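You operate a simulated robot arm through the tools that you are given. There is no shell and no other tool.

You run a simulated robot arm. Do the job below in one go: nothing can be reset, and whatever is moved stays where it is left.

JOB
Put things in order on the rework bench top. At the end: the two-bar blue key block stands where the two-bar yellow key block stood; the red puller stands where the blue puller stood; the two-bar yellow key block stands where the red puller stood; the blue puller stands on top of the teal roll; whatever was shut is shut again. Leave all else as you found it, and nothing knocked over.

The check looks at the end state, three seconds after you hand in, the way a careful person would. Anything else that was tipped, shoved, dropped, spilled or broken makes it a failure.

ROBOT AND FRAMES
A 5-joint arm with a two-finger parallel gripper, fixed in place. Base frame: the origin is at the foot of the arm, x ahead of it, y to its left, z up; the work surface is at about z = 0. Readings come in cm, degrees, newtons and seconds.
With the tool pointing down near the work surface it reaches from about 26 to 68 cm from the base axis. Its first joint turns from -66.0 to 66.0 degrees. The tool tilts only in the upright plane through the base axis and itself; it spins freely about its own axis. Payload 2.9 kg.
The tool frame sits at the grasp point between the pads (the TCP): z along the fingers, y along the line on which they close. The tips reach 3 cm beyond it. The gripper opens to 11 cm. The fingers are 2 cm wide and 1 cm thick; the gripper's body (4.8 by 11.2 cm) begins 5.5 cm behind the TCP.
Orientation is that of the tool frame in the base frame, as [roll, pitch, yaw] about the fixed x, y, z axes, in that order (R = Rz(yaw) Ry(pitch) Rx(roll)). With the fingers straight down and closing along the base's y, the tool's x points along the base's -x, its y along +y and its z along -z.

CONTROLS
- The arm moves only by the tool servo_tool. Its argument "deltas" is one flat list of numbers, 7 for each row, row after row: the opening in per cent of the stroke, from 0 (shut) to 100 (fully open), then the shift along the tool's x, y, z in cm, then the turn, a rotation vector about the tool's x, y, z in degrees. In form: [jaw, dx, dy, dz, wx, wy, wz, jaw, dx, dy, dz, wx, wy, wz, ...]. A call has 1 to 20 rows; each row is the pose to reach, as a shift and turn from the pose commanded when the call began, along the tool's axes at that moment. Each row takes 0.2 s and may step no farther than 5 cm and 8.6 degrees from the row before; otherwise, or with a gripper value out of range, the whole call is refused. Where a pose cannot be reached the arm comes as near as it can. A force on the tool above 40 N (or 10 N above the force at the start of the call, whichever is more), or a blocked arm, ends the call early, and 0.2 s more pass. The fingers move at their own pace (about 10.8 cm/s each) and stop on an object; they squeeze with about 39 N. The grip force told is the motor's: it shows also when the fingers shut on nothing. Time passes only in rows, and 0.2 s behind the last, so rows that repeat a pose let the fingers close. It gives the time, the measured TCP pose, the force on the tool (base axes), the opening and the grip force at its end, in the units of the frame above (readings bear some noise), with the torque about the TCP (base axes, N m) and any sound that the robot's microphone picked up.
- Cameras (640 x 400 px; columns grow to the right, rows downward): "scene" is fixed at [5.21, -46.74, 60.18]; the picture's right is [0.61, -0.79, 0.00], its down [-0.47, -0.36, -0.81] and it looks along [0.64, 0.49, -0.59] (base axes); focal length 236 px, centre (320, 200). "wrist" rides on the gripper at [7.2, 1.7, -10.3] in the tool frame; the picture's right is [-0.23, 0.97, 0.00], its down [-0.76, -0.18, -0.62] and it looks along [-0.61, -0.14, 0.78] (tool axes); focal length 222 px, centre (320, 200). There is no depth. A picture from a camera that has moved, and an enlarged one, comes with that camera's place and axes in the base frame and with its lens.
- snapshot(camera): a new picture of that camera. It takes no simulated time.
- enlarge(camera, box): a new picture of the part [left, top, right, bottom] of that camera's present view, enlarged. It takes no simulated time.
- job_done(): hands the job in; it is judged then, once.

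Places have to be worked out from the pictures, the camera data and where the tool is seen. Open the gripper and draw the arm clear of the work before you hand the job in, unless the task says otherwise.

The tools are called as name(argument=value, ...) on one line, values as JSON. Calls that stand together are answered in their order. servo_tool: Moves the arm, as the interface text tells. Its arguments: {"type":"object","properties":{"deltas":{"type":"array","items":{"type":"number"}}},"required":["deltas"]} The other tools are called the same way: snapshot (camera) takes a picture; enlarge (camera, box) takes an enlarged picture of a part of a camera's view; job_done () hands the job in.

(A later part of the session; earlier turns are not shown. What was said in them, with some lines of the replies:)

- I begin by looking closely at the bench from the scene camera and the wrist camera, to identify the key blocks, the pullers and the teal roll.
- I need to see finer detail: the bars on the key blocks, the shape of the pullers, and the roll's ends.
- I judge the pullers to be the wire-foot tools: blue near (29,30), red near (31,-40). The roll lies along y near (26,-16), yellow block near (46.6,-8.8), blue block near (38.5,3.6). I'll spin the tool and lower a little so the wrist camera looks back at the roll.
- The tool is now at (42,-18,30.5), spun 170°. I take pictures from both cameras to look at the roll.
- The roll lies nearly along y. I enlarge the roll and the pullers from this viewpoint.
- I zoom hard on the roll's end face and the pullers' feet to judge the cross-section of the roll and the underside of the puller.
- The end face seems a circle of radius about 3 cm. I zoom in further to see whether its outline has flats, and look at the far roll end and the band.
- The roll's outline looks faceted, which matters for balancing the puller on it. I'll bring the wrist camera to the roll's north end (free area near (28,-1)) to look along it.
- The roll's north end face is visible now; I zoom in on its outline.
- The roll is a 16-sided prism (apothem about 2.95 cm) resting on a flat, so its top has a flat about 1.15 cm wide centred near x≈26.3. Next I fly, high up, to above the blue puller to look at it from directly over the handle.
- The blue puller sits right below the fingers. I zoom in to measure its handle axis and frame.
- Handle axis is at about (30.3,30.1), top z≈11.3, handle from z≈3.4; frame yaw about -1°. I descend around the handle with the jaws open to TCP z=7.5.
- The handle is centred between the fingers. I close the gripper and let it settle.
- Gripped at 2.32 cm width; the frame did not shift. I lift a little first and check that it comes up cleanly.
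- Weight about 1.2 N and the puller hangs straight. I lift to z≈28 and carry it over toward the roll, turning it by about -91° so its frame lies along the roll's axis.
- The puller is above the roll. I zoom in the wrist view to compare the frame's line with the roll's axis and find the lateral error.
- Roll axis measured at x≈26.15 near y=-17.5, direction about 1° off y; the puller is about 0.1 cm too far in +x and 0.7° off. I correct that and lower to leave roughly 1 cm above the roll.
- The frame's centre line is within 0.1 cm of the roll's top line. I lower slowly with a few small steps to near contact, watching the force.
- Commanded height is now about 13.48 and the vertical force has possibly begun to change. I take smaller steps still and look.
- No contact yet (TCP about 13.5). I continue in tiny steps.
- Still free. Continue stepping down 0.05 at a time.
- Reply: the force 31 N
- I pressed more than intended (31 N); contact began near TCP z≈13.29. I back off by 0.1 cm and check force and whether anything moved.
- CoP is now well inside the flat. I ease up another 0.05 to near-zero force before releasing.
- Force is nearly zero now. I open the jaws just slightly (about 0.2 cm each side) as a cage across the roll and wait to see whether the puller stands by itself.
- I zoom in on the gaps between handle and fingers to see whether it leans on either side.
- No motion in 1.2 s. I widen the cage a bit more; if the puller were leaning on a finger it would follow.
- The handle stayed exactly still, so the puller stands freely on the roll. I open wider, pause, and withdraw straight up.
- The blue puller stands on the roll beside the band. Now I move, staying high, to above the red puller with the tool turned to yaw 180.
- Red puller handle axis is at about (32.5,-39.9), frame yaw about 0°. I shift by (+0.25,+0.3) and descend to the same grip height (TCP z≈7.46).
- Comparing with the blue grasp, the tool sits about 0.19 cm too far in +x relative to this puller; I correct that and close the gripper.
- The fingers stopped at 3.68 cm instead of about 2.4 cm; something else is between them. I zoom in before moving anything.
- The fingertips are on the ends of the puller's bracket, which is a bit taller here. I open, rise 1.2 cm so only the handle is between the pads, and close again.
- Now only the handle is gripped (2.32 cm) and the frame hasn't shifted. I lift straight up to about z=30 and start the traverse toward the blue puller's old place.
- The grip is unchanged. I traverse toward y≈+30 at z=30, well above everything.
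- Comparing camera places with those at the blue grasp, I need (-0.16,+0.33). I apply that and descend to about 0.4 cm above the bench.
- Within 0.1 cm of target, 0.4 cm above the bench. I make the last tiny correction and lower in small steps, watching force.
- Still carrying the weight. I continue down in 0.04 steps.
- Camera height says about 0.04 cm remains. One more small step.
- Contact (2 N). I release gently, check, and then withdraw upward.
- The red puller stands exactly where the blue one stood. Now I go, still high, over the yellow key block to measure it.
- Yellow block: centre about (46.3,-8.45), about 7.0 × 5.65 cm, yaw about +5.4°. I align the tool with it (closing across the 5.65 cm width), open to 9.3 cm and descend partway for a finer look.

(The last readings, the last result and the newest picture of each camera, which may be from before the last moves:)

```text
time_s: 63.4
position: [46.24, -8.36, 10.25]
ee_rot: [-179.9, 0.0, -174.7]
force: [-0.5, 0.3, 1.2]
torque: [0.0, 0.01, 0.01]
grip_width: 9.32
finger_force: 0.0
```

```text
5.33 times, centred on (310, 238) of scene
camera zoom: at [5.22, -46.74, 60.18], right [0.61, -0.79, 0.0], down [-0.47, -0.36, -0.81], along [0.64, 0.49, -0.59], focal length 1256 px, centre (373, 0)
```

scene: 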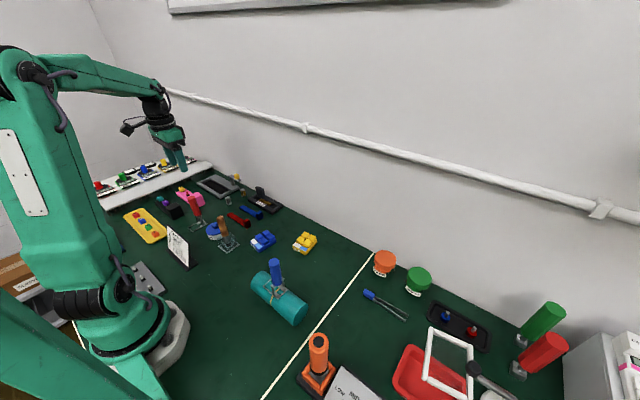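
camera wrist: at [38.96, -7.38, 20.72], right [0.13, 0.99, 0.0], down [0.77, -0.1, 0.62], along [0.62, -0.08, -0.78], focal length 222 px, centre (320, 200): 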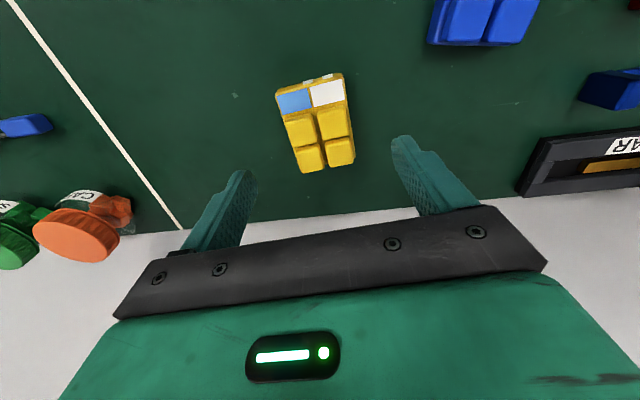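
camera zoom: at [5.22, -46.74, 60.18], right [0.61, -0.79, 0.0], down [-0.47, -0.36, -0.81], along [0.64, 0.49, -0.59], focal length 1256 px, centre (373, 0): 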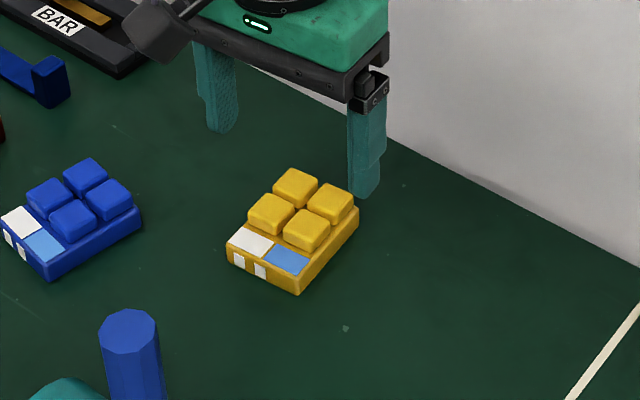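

The block's centre is about (46.2,-8.5), tool nearly centred. I descend to TCP z≈3.35 (tips about 0.35 above the bench) and check before closing.

servo_tool(deltas=[85, 0.05, -0.1, 2.5, 0, 0, 0, 85, 0.05, -0.1, 4.5, 0, 0, 0, 85, 0.05, -0.1, 6, 0, 0, 0, 85, 0.05, -0.1, 6.8, 0, 0, 0, 85, 0.05, -0.1, 6.8, 0, 0, 0])

snapshot(camera="wrist")

enlarge(camera="scene", box=[260, 210, 350, 270])

```text
time_s: 64.6
position: [46.17, -8.56, 3.36]
ee_rot: [-180.0, 0.0, -174.6]
force: [-0.1, 0.1, -0.3]
torque: [0.01, 0.01, 0.02]
grip_width: 9.38
finger_force: 0.1
```

```text
taken
camera wrist: at [38.95, -7.42, 13.89], right [0.13, 0.99, 0.0], down [0.77, -0.1, 0.62], along [0.62, -0.08, -0.78], focal length 222 px, centre (320, 200)
```

wrist: 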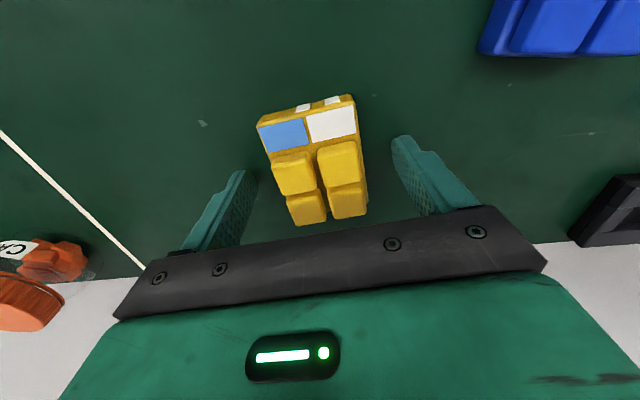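

```text
6.67 times, centred on (305, 240) of scene
camera zoom: at [5.22, -46.74, 60.18], right [0.61, -0.79, 0.0], down [-0.47, -0.36, -0.81], along [0.64, 0.49, -0.59], focal length 1571 px, centre (420, -67)
```

zoom: 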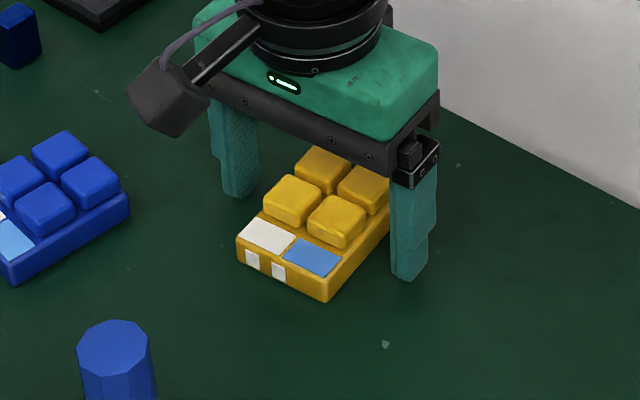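

Fingers straddle the block cleanly. I close on it.

servo_tool(deltas=[65, 0, 0, 0, 0, 0, 0, 55, 0, 0, 0, 0, 0, 0, 45, 0, 0, 0, 0, 0, 0, 30, 0, 0, 0, 0, 0, 0, 0, 0, 0, 0, 0, 0, 0, 0, 0, 0, 0, 0, 0, 0])

snapshot(camera="wrist")

enlarge(camera="scene", box=[260, 210, 350, 270])

```text
time_s: 66.0
position: [46.24, -8.42, 3.36]
ee_rot: [180.0, 0.0, -174.5]
force: [-0.3, -0.7, 1.0]
torque: [0.02, -0.01, 0.01]
grip_width: 5.46
finger_force: 39.3
```

```text
taken
camera wrist: at [38.95, -7.43, 13.9], right [0.13, 0.99, 0.0], down [0.78, -0.1, 0.62], along [0.62, -0.08, -0.78], focal length 222 px, centre (320, 200)
```

wrist: 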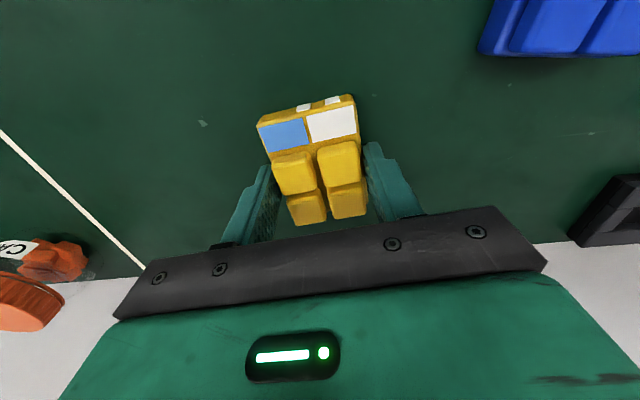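

```text
6.67 times, centred on (305, 240) of scene
camera zoom: at [5.22, -46.74, 60.18], right [0.61, -0.79, 0.0], down [-0.47, -0.36, -0.81], along [0.64, 0.49, -0.59], focal length 1571 px, centre (420, -67)
```

zoom: 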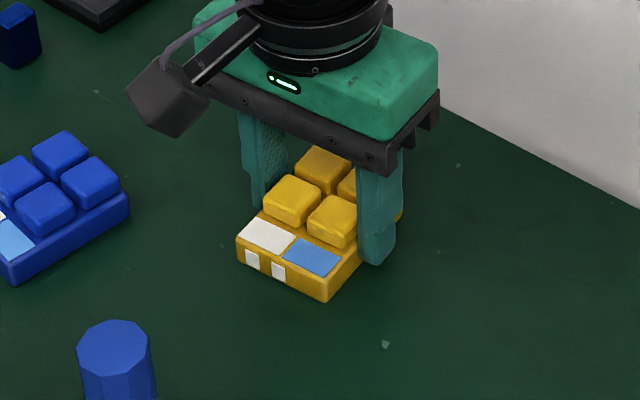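

Gripped at 5.46 cm with the block unmoved. I lift it to about z=20 and carry it to above the red puller's old place, turning it to yaw 0.

servo_tool(deltas=[0, 0, 0, -0.5, 0, 0, 0, 0, 0, 0, -2, 0, 0, 0, 0, 0, 0, -5, 0, 0, 0, 0, 0, 0, -8, 0, 0, 0, 0, 0, 0, -11, 0, 0, 0, 0, 0, 0, -14, 0, 0, 0, 0, 0, 0, -16.5, 0, 0, 0, 0, 1.474, -2.489, -16.5, 0, 0, 0.45, 0, 2.948, -4.978, -16.5, 0, 0, 0.9, 0, 4.42, -7.47, -16.5, 0, 0, 1.35, 0, 5.9, -9.96, -16.5, 0, 0, 1.8, 0, 7.37, -12.45, -16.5, 0, 0, 2.25, 0, 8.845, -14.93, -16.5, 0, 0, 2.7, 0, 10.32, -17.42, -16.5, 0, 0, 3.15, 0, 11.79, -19.91, -16.5, 0, 0, 3.6, 0, 13.27, -22.4, -16.5, 0, 0, 4.05, 0, 14.74, -24.89, -16.5, 0, 0, 4.5, 0, 16.21, -27.38, -16.5, 0, 0, 5, 0, 17.69, -29.87, -16.5, 0, 0, 5.4, 0, 17.69, -29.87, -16.5, 0, 0, 5.4])

snapshot(camera="wrist")

snapshot(camera="scene")

```text
time_s: 70.2
position: [31.46, -40.0, 19.99]
ee_rot: [180.0, 0.0, -179.9]
force: [-0.1, 0.1, -0.6]
torque: [0.02, 0.0, 0.0]
grip_width: 5.52
finger_force: 39.2
```

```text
taken
camera wrist: at [24.2, -38.25, 30.43], right [0.23, 0.97, 0.0], down [0.76, -0.18, 0.62], along [0.61, -0.14, -0.78], focal length 222 px, centre (320, 200)
```

wrist: 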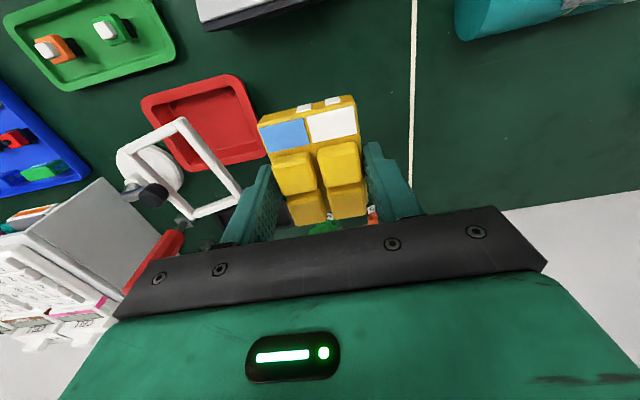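

```text
taken
```

scene: 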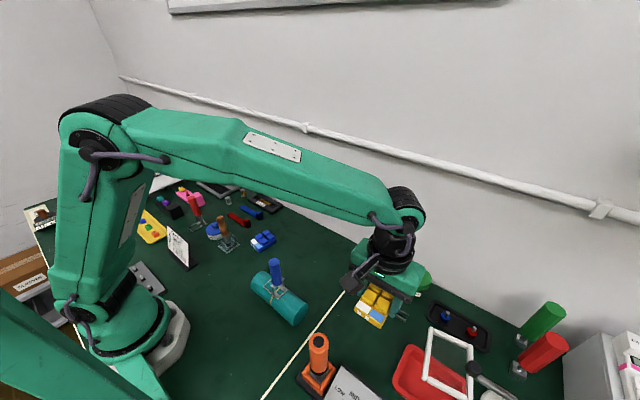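

Position is right, (31.4,-39.95). I descend to about 0.3 cm above the bench and look.

servo_tool(deltas=[0, 0, 0, 3, 0, 0, 0, 0, 0, 0, 6, 0, 0, 0, 0, 0, 0, 9, 0, 0, 0, 0, 0, 0, 12, 0, 0, 0, 0, 0, 0, 14.5, 0, 0, 0, 0, 0, 0, 16, 0, 0, 0, 0, 0, 0, 16.25, 0, 0, 0, 0, 0, 0, 16.25, 0, 0, 0])

enlarge(camera="scene", box=[320, 280, 440, 370])

snapshot(camera="wrist")

```text
time_s: 72.0
position: [31.39, -39.95, 3.7]
ee_rot: [-180.0, 0.0, -179.9]
force: [0.6, 0.4, -0.8]
torque: [-0.01, 0.01, -0.03]
grip_width: 5.52
finger_force: 39.0
```

```text
4.44 times, centred on (380, 325) of scene
camera zoom: at [5.22, -46.74, 60.18], right [0.61, -0.79, 0.0], down [-0.47, -0.36, -0.81], along [0.64, 0.49, -0.59], focal length 1047 px, centre (53, -356)
```

zoom: 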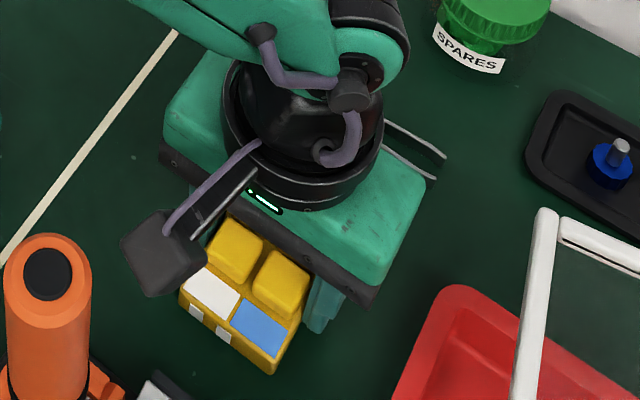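

```text
taken
camera wrist: at [24.28, -38.21, 14.1], right [0.23, 0.97, 0.0], down [0.76, -0.18, 0.62], along [0.61, -0.14, -0.78], focal length 222 px, centre (320, 200)
```

wrist: 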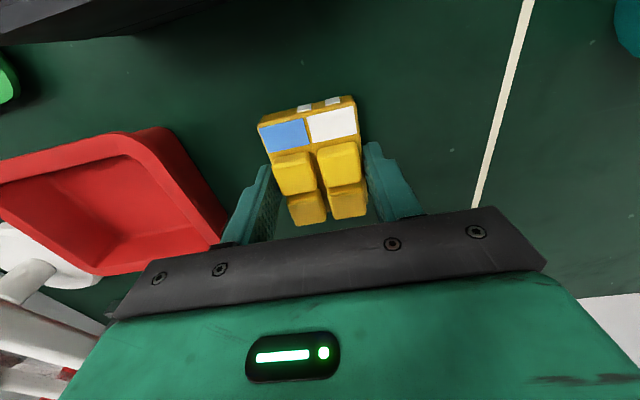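

About 0.2 cm to go. I step down carefully.

servo_tool(deltas=[0, 0, 0, 0.06, 0, 0, 0, 0, 0, 0, 0.12, 0, 0, 0, 0, 0, 0, 0.12, 0, 0, 0])

servo_tool(deltas=[0, 0, 0, 0.05, 0, 0, 0, 0, 0, 0, 0.05, 0, 0, 0])

```text
time_s: 72.8
position: [31.39, -39.83, 3.65]
ee_rot: [180.0, 0.0, -179.9]
force: [0.1, 0.4, -0.3]
torque: [0.03, 0.06, 0.0]
grip_width: 5.49
finger_force: 39.2
```

```text
time_s: 73.4
position: [31.39, -39.94, 3.45]
ee_rot: [-180.0, 0.1, 179.9]
force: [0.0, -0.8, -0.5]
torque: [-0.02, -0.02, 0.01]
grip_width: 5.47
finger_force: 39.0
```

servo_tool(deltas=[0, 0, 0, 0.05, 0, 0, 0, 0, 0, 0, 0.05, 0, 0, 0])

enlarge(camera="scene", box=[350, 320, 400, 360])

```text
time_s: 74.0
position: [31.41, -39.93, 3.44]
ee_rot: [179.9, 0.0, 180.0]
force: [-0.1, 0.2, -0.9]
torque: [-0.01, -0.03, -0.01]
grip_width: 5.49
finger_force: 39.5
```

```text
10.00 times, centred on (375, 340) of scene
camera zoom: at [5.22, -46.74, 60.18], right [0.61, -0.79, 0.0], down [-0.47, -0.36, -0.81], along [0.64, 0.49, -0.59], focal length 2356 px, centre (-230, -1200)
```

zoom: 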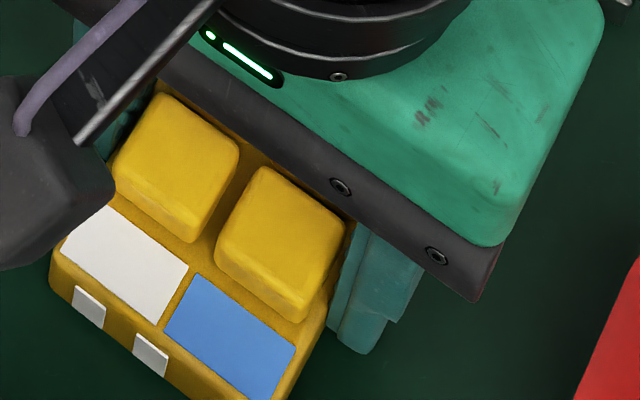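

Exactly 0.03 cm remains by my tally. One more step of 0.05 to touch.

servo_tool(deltas=[0, 0, 0, 0.05, 0, 0, 0, 0, 0, 0, 0.05, 0, 0, 0])

```text
time_s: 74.6
position: [31.29, -39.81, 3.44]
ee_rot: [180.0, 0.0, -179.9]
force: [-1.1, 0.7, 1.6]
torque: [0.0, 0.05, 0.04]
grip_width: 5.47
finger_force: 39.0
```

Contact. I open to about 7.7 cm and rise straight up.

servo_tool(deltas=[55, 0, 0, 0, 0, 0, 0, 70, 0, 0, 0, 0, 0, 0, 72, 0, 0, 0, 0, 0, 0, 72, 0, 0, -1, 0, 0, 0, 72, 0, 0, -3, 0, 0, 0, 72, 0, 0, -6, 0, 0, 0, 72, 0, 0, -10, 0, 0, 0, 72, 0, 0, -14, 0, 0, 0, 72, 0, 0, -18, 0, 0, 0, 72, 0, 0, -22, 0, 0, 0])

snapshot(camera="scene")

enlarge(camera="scene", box=[320, 280, 440, 370])

enlarge(camera="scene", box=[230, 230, 330, 330])

```text
time_s: 76.8
position: [31.5, -39.92, 25.47]
ee_rot: [180.0, 0.1, -180.0]
force: [0.2, 0.4, -0.1]
torque: [0.03, 0.0, -0.02]
grip_width: 7.91
finger_force: 0.0
```

```text
taken
```

scene: 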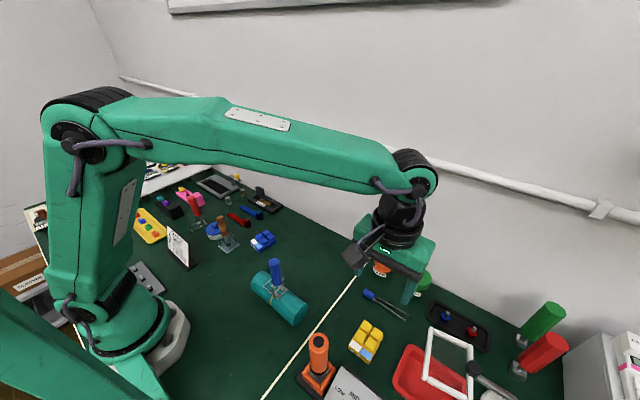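

```text
4.44 times, centred on (380, 325) of scene
camera zoom: at [5.22, -46.74, 60.18], right [0.61, -0.79, 0.0], down [-0.47, -0.36, -0.81], along [0.64, 0.49, -0.59], focal length 1047 px, centre (53, -356)
```

zoom: 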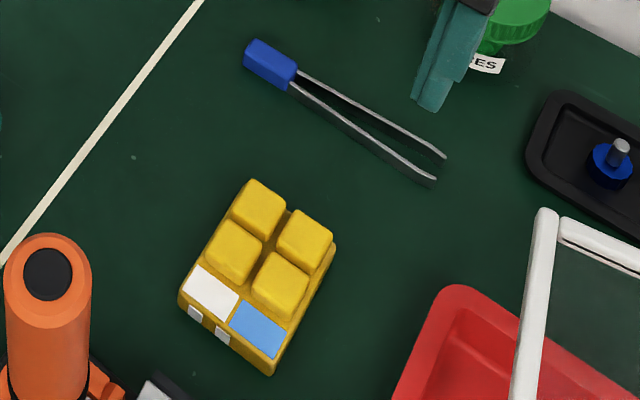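

```text
4.00 times, centred on (280, 280) of scene
camera zoom: at [5.22, -46.74, 60.18], right [0.61, -0.79, 0.0], down [-0.47, -0.36, -0.81], along [0.64, 0.49, -0.59], focal length 942 px, centre (480, -120)
```

zoom: 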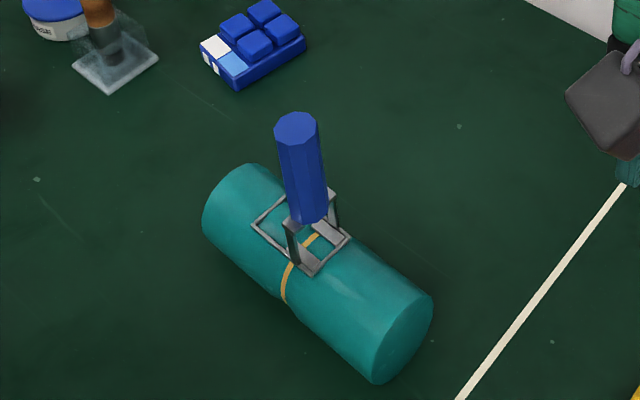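

Everything is in order so far. I move high over to the blue key block.

servo_tool(deltas=[72, -0.46, 2.9, 0, 0, 0, 0, 72, -0.92, 5.8, 0, 0, 0, 0, 72, -1.38, 8.7, 0, 0, 0, 0, 72, -1.84, 11.6, 0, 0, 0, 0, 72, -2.3, 14.5, 0, 0, 0, 0, 72, -2.76, 17.4, 0, 0, 0, 0, 72, -3.22, 20.3, 0, 0, 0, 0, 72, -3.68, 23.2, 0, 0, 0, 0, 72, -4.14, 26.1, 0, 0, 0, 0, 72, -4.6, 29, 0, 0, 0, 0, 72, -5.06, 31.9, 0, 0, 0, 0, 72, -5.52, 34.8, 0, 0, 0, 0, 72, -5.98, 37.7, 0, 0, 0, 0, 72, -6.44, 40.6, 0, 0, 0, 0, 72, -6.9, 43.5, 0, 0, 0, 0, 72, -6.9, 43.5, 0, 0, 0, 0])

snapshot(camera="wrist")

enlarge(camera="wrist", box=[260, 20, 380, 120])

```text
time_s: 80.2
position: [38.22, 3.6, 25.47]
ee_rot: [180.0, 0.1, 179.9]
force: [0.1, 0.7, 0.0]
torque: [-0.01, 0.0, 0.03]
grip_width: 7.92
finger_force: 0.0
```

```text
taken
camera wrist: at [31.09, 5.36, 35.91], right [0.23, 0.97, 0.0], down [0.76, -0.18, 0.62], along [0.61, -0.14, -0.78], focal length 222 px, centre (320, 200)
```

wrist: 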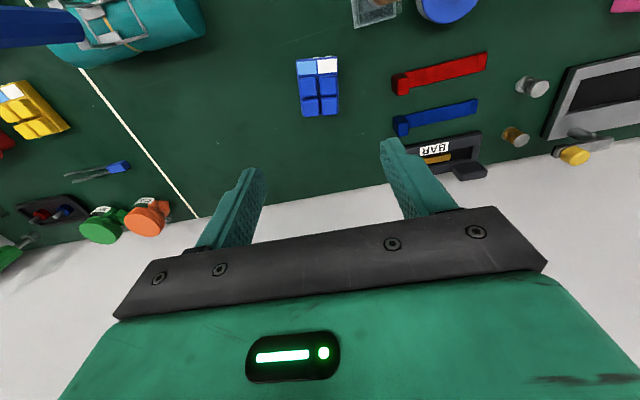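

```text
4.00 times, centred on (320, 70) of wrist
camera zoom: at [31.09, 5.36, 35.91], right [0.23, 0.97, 0.0], down [0.76, -0.18, 0.62], along [0.61, -0.14, -0.78], focal length 888 px, centre (320, 720)
```

zoom: 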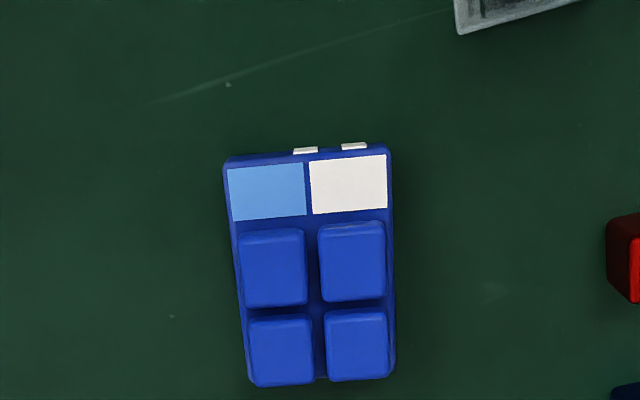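

Blue block: centre about (38.37,3.55), yaw about -8.7°. I turn the tool to match and descend partway for a finer look.

servo_tool(deltas=[85, -0.05, -0.05, 3, 0, 0, 3, 85, -0.1, -0.1, 6, 0, 0, 6, 85, -0.1, -0.1, 9, 0, 0, 8.6, 85, -0.1, -0.1, 12, 0, 0, 8.6, 85, -0.1, -0.1, 14.2, 0, 0, 8.6, 85, -0.1, -0.1, 15.2, 0, 0, 8.6, 85, -0.1, -0.1, 15.2, 0, 0, 8.6])

snapshot(camera="wrist")

enlarge(camera="wrist", box=[240, 60, 400, 200])

enlarge(camera="scene", box=[210, 190, 320, 260])

```text
time_s: 81.8
position: [38.43, 3.45, 10.24]
ee_rot: [-180.0, 0.1, 171.4]
force: [0.6, 0.5, -0.3]
torque: [0.02, 0.01, -0.01]
grip_width: 9.38
finger_force: 0.0
```

```text
taken
camera wrist: at [31.58, 6.34, 20.69], right [0.37, 0.93, 0.0], down [0.73, -0.29, 0.62], along [0.58, -0.23, -0.78], focal length 222 px, centre (320, 200)
```

wrist: 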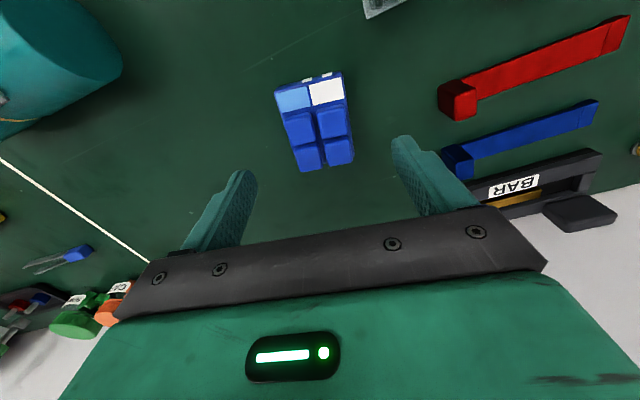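

```text
2.86 times, centred on (320, 130) of wrist
camera zoom: at [31.58, 6.34, 20.69], right [0.37, 0.93, 0.0], down [0.73, -0.29, 0.62], along [0.58, -0.23, -0.78], focal length 635 px, centre (320, 400)
```

zoom: 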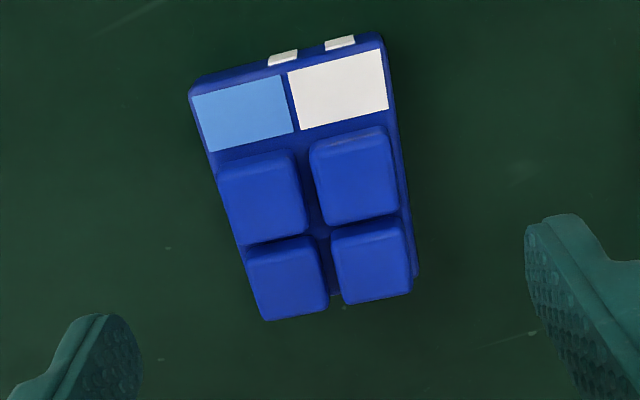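

```text
5.71 times, centred on (265, 225) of scene
camera zoom: at [5.22, -46.74, 60.18], right [0.61, -0.79, 0.0], down [-0.47, -0.36, -0.81], along [0.64, 0.49, -0.59], focal length 1346 px, centre (634, 57)
```

zoom: 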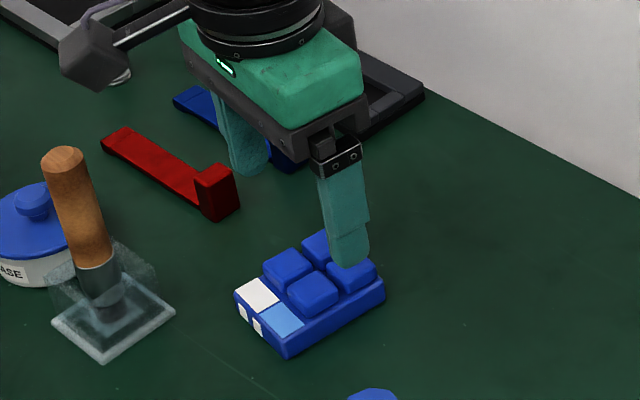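

The view matches the yellow one almost exactly (offset about 0.1 cm). I apply (0.15,-0.19) in tool axes and descend to grip height.

servo_tool(deltas=[85, 0.15, -0.19, 2.5, 0, 0, 0, 85, 0.15, -0.19, 4.5, 0, 0, 0, 85, 0.15, -0.19, 6, 0, 0, 0, 85, 0.15, -0.19, 6.78, 0, 0, 0, 85, 0.15, -0.19, 6.78, 0, 0, 0])

snapshot(camera="wrist")

enlarge(camera="scene", box=[210, 190, 320, 260])

```text
time_s: 83.0
position: [38.22, 3.48, 3.42]
ee_rot: [180.0, 0.1, 171.4]
force: [0.2, 0.0, 0.2]
torque: [0.03, 0.03, -0.01]
grip_width: 9.37
finger_force: 0.1
```

```text
taken
camera wrist: at [31.37, 6.12, 13.92], right [0.37, 0.93, 0.0], down [0.73, -0.29, 0.62], along [0.58, -0.23, -0.78], focal length 222 px, centre (320, 200)
```

wrist: 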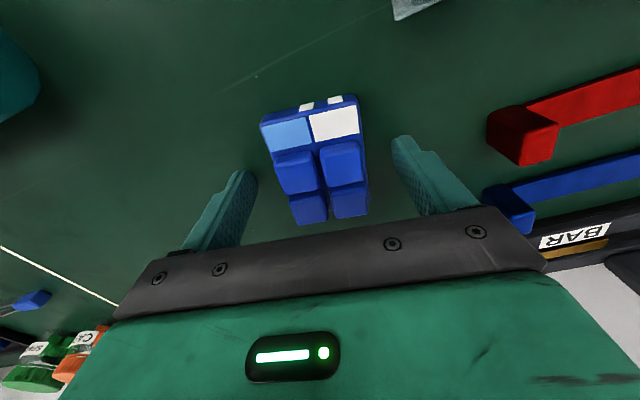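

```text
5.71 times, centred on (265, 225) of scene
camera zoom: at [5.22, -46.74, 60.18], right [0.61, -0.79, 0.0], down [-0.47, -0.36, -0.81], along [0.64, 0.49, -0.59], focal length 1346 px, centre (634, 57)
```

zoom: 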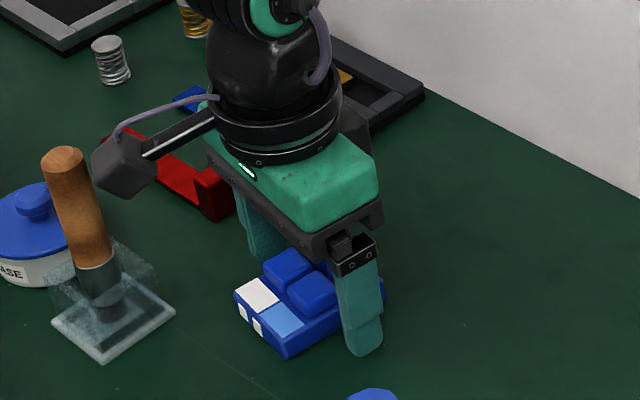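

Well straddled. I close on the block with a 0.1 cm centring shift.

servo_tool(deltas=[70, -0.05, 0.1, 0, 0, 0, 0, 55, -0.05, 0.1, 0, 0, 0, 0, 45, -0.05, 0.1, 0, 0, 0, 0, 30, -0.05, 0.1, 0, 0, 0, 0, 0, -0.05, 0.1, 0, 0, 0, 0, 0, -0.05, 0.1, 0, 0, 0, 0])

snapshot(camera="wrist")

```text
time_s: 84.4
position: [38.29, 3.39, 3.48]
ee_rot: [180.0, 0.1, 171.4]
force: [0.8, 0.1, 0.0]
torque: [0.0, 0.01, 0.02]
grip_width: 5.47
finger_force: 38.8
```

```text
taken
camera wrist: at [31.45, 6.21, 13.94], right [0.37, 0.93, 0.0], down [0.73, -0.29, 0.62], along [0.58, -0.23, -0.78], focal length 222 px, centre (320, 200)
```

wrist: 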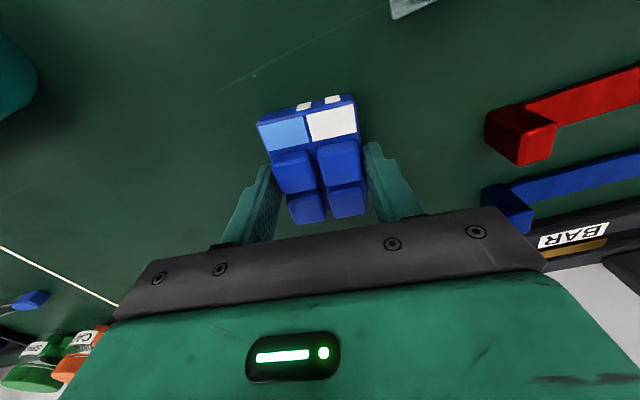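

Gripped identically to the yellow one. I lift 12 cm, carry it to the yellow block's old place and turn it 14° to match that yaw.

servo_tool(deltas=[0, 0, 0, -0.5, 0, 0, 0, 0, 0, 0, -2, 0, 0, 0, 0, 0, 0, -5, 0, 0, 0, 0, 0, 0, -8.5, 0, 0, 0, 0, 0, 0, -12, 0, 0, 0, 0, -1.609, -1.762, -12, 0, 0, -2.333, 0, -3.217, -3.524, -12, 0, 0, -4.667, 0, -4.826, -5.286, -12, 0, 0, -7, 0, -6.435, -7.047, -12, 0, 0, -9.333, 0, -8.043, -8.81, -12, 0, 0, -11.667, 0, -9.652, -10.571, -12, 0, 0, -14, 0, -9.652, -10.571, -12, 0, 0, -14])

snapshot(camera="wrist")

snapshot(camera="scene")

```text
time_s: 87.0
position: [46.27, -8.55, 15.5]
ee_rot: [-180.0, 0.1, -174.5]
force: [0.2, 0.0, -1.2]
torque: [0.0, 0.04, -0.02]
grip_width: 5.5
finger_force: 39.1
```

```text
taken
camera wrist: at [38.93, -7.47, 25.94], right [0.13, 0.99, 0.0], down [0.78, -0.1, 0.62], along [0.62, -0.08, -0.78], focal length 222 px, centre (320, 200)
```

wrist: 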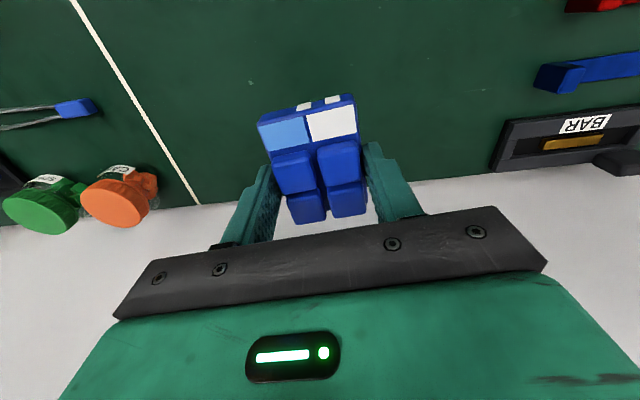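

```text
taken
```

scene: 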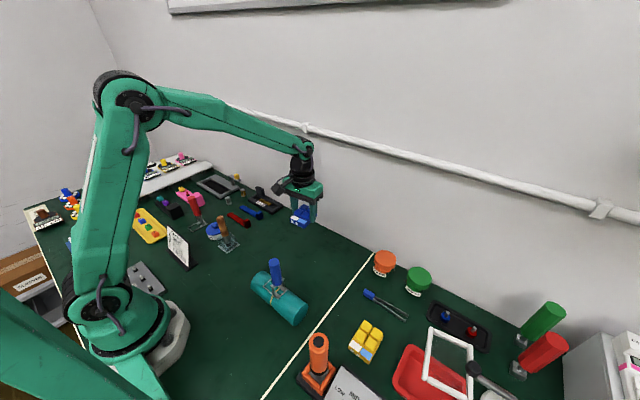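

The camera place (38.93,-7.47) matches the yellow grasp within 0.05 cm. I lower to just above the bench, then step to contact.

servo_tool(deltas=[0, 0, 0.04, 3, 0, 0, 0, 0, 0, 0.04, 6, 0, 0, 0, 0, 0, 0.04, 9, 0, 0, 0, 0, 0, 0.04, 11, 0, 0, 0, 0, 0, 0.04, 11.75, 0, 0, 0, 0, 0, 0.04, 11.75, 0, 0, 0])

servo_tool(deltas=[0, 0, 0, 0.1, 0, 0, 0, 0, 0, 0, 0.18, 0, 0, 0, 0, 0, 0, 0.18, 0, 0, 0])

servo_tool(deltas=[0, 0, 0, 0.05, 0, 0, 0, 0, 0, 0, 0.05, 0, 0, 0])

```text
time_s: 88.4
position: [46.21, -8.54, 3.61]
ee_rot: [-180.0, -0.1, -174.7]
force: [-0.9, 0.1, -0.8]
torque: [0.0, -0.01, 0.02]
grip_width: 5.5
finger_force: 38.9
```

```text
time_s: 89.2
position: [46.24, -8.48, 3.47]
ee_rot: [180.0, 0.0, -174.7]
force: [0.4, 0.0, -0.3]
torque: [0.02, 0.02, -0.03]
grip_width: 5.5
finger_force: 39.6
```

```text
time_s: 89.8
position: [46.21, -8.44, 3.41]
ee_rot: [180.0, 0.0, -174.6]
force: [-0.9, 0.7, 1.4]
torque: [-0.01, -0.01, 0.01]
grip_width: 5.49
finger_force: 38.6
```

Tally says 0.02 cm left and force is turning positive. One last 0.03 step.

servo_tool(deltas=[0, 0, 0, 0.03, 0, 0, 0, 0, 0, 0, 0.03, 0, 0, 0])

enlarge(camera="scene", box=[260, 210, 350, 270])

```text
time_s: 90.4
position: [46.29, -8.39, 3.53]
ee_rot: [-180.0, -0.1, -174.7]
force: [-5.2, 0.3, 8.3]
torque: [0.01, 0.17, -0.02]
grip_width: 5.5
finger_force: 39.4
```

```text
6.67 times, centred on (305, 240) of scene
camera zoom: at [5.21, -46.74, 60.18], right [0.61, -0.79, 0.0], down [-0.47, -0.36, -0.81], along [0.64, 0.49, -0.59], focal length 1571 px, centre (420, -67)
```

zoom: 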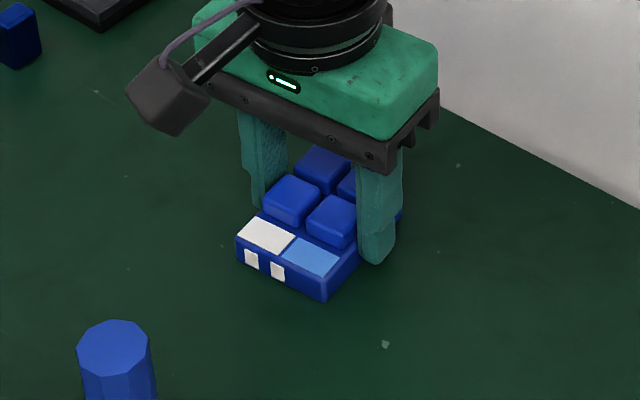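

Firm contact (8 N), and the block sits pixel-for-pixel where the yellow one was. I open and rise straight up.

servo_tool(deltas=[55, 0, 0, 0, 0, 0, 0, 70, 0, 0, 0, 0, 0, 0, 72, 0, 0, 0, 0, 0, 0, 72, 0, 0, -1, 0, 0, 0, 72, 0, 0, -3, 0, 0, 0, 72, 0, 0, -6, 0, 0, 0, 72, 0, 0, -10, 0, 0, 0, 72, 0, 0, -14, 0, 0, 0, 72, 0, 0, -18, 0, 0, 0, 72, 0, 0, -23, 0, 0, 0, 72, 0, 0, -27, 0, 0, 0])

snapshot(camera="scene")

snapshot(camera="wrist")

enlarge(camera="scene", box=[100, 140, 340, 290])

enlarge(camera="scene", box=[240, 230, 480, 380])

```text
time_s: 92.8
position: [46.16, -8.34, 30.49]
ee_rot: [179.9, 0.1, -174.5]
force: [-0.2, -0.2, -0.1]
torque: [0.03, -0.02, -0.01]
grip_width: 7.92
finger_force: 0.1
```

```text
taken
```

scene: 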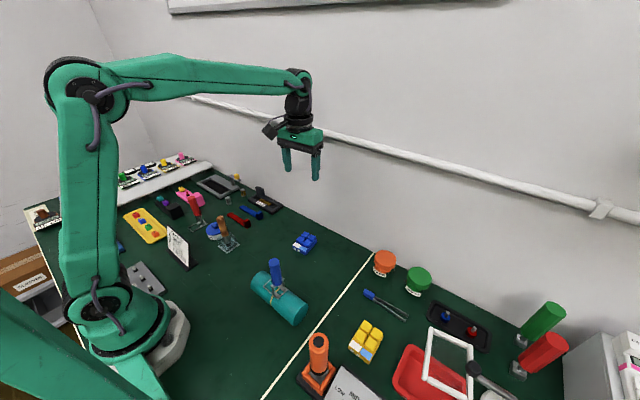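

```text
taken
camera wrist: at [38.89, -7.34, 40.94], right [0.13, 0.99, 0.0], down [0.78, -0.1, 0.62], along [0.62, -0.08, -0.78], focal length 222 px, centre (320, 200)
```

wrist: 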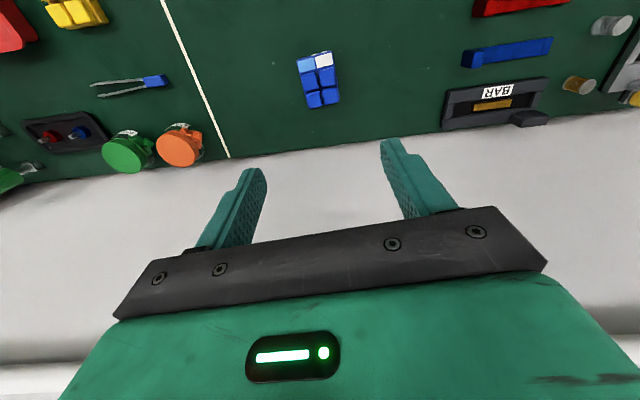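

```text
2.67 times, centred on (220, 215) of scene
camera zoom: at [5.21, -46.74, 60.18], right [0.61, -0.79, 0.0], down [-0.47, -0.36, -0.81], along [0.64, 0.49, -0.59], focal length 628 px, centre (587, 160)
```

zoom: 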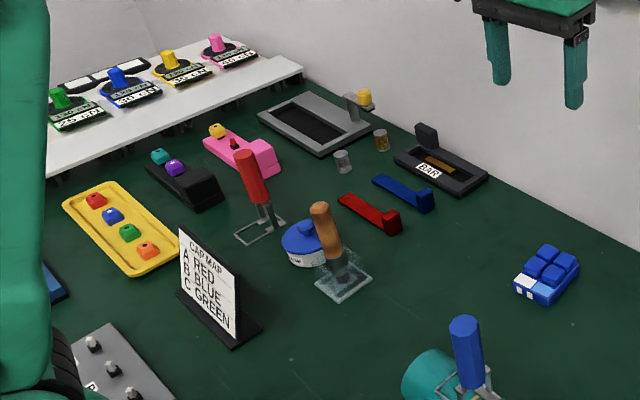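

```text
2.67 times, centred on (360, 305) of scene
camera zoom: at [5.21, -46.74, 60.18], right [0.61, -0.79, 0.0], down [-0.47, -0.36, -0.81], along [0.64, 0.49, -0.59], focal length 628 px, centre (213, -80)
```

zoom: 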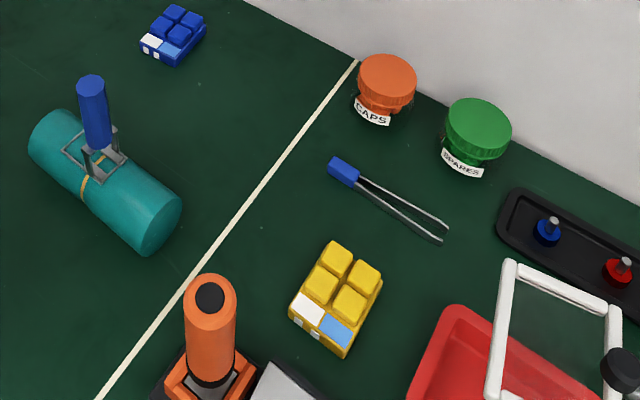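

All four items are placed: blue block on the yellow's spot, yellow block on the red puller's spot, red puller on the blue puller's spot, and the blue puller has been standing still on the roll for nearly a minute. Nothing was opened, nothing else moved, and the arm is clear with the gripper open, so I hand in.

job_done()

```text
The job is handed in.
```

All four moves are finished and the job is handed in; I haven't seen the result of the check.

- **Blue puller:** it stands on top of the teal roll, over the band. It did not move in any picture from its release until I handed in, about a minute later.
- **Red puller:** it stands where the blue puller stood, and its wire frame lines up with the old outline in the pictures to within a few pixels.
- **Yellow key block:** it stands where the red puller stood, roughly centred on the old frame and turned about 5° to line up with it.
- **Blue key block:** it stands where the yellow block stood, at the same position and angle.

I opened nothing, so nothing needed shutting again. The last pictures show nothing else moved or knocked over. The arm is clear of the work with the gripper open.

While setting the blue puller down I briefly pressed on the roll with about 31 N, more than I meant to. Neither the roll nor the puller shifted.
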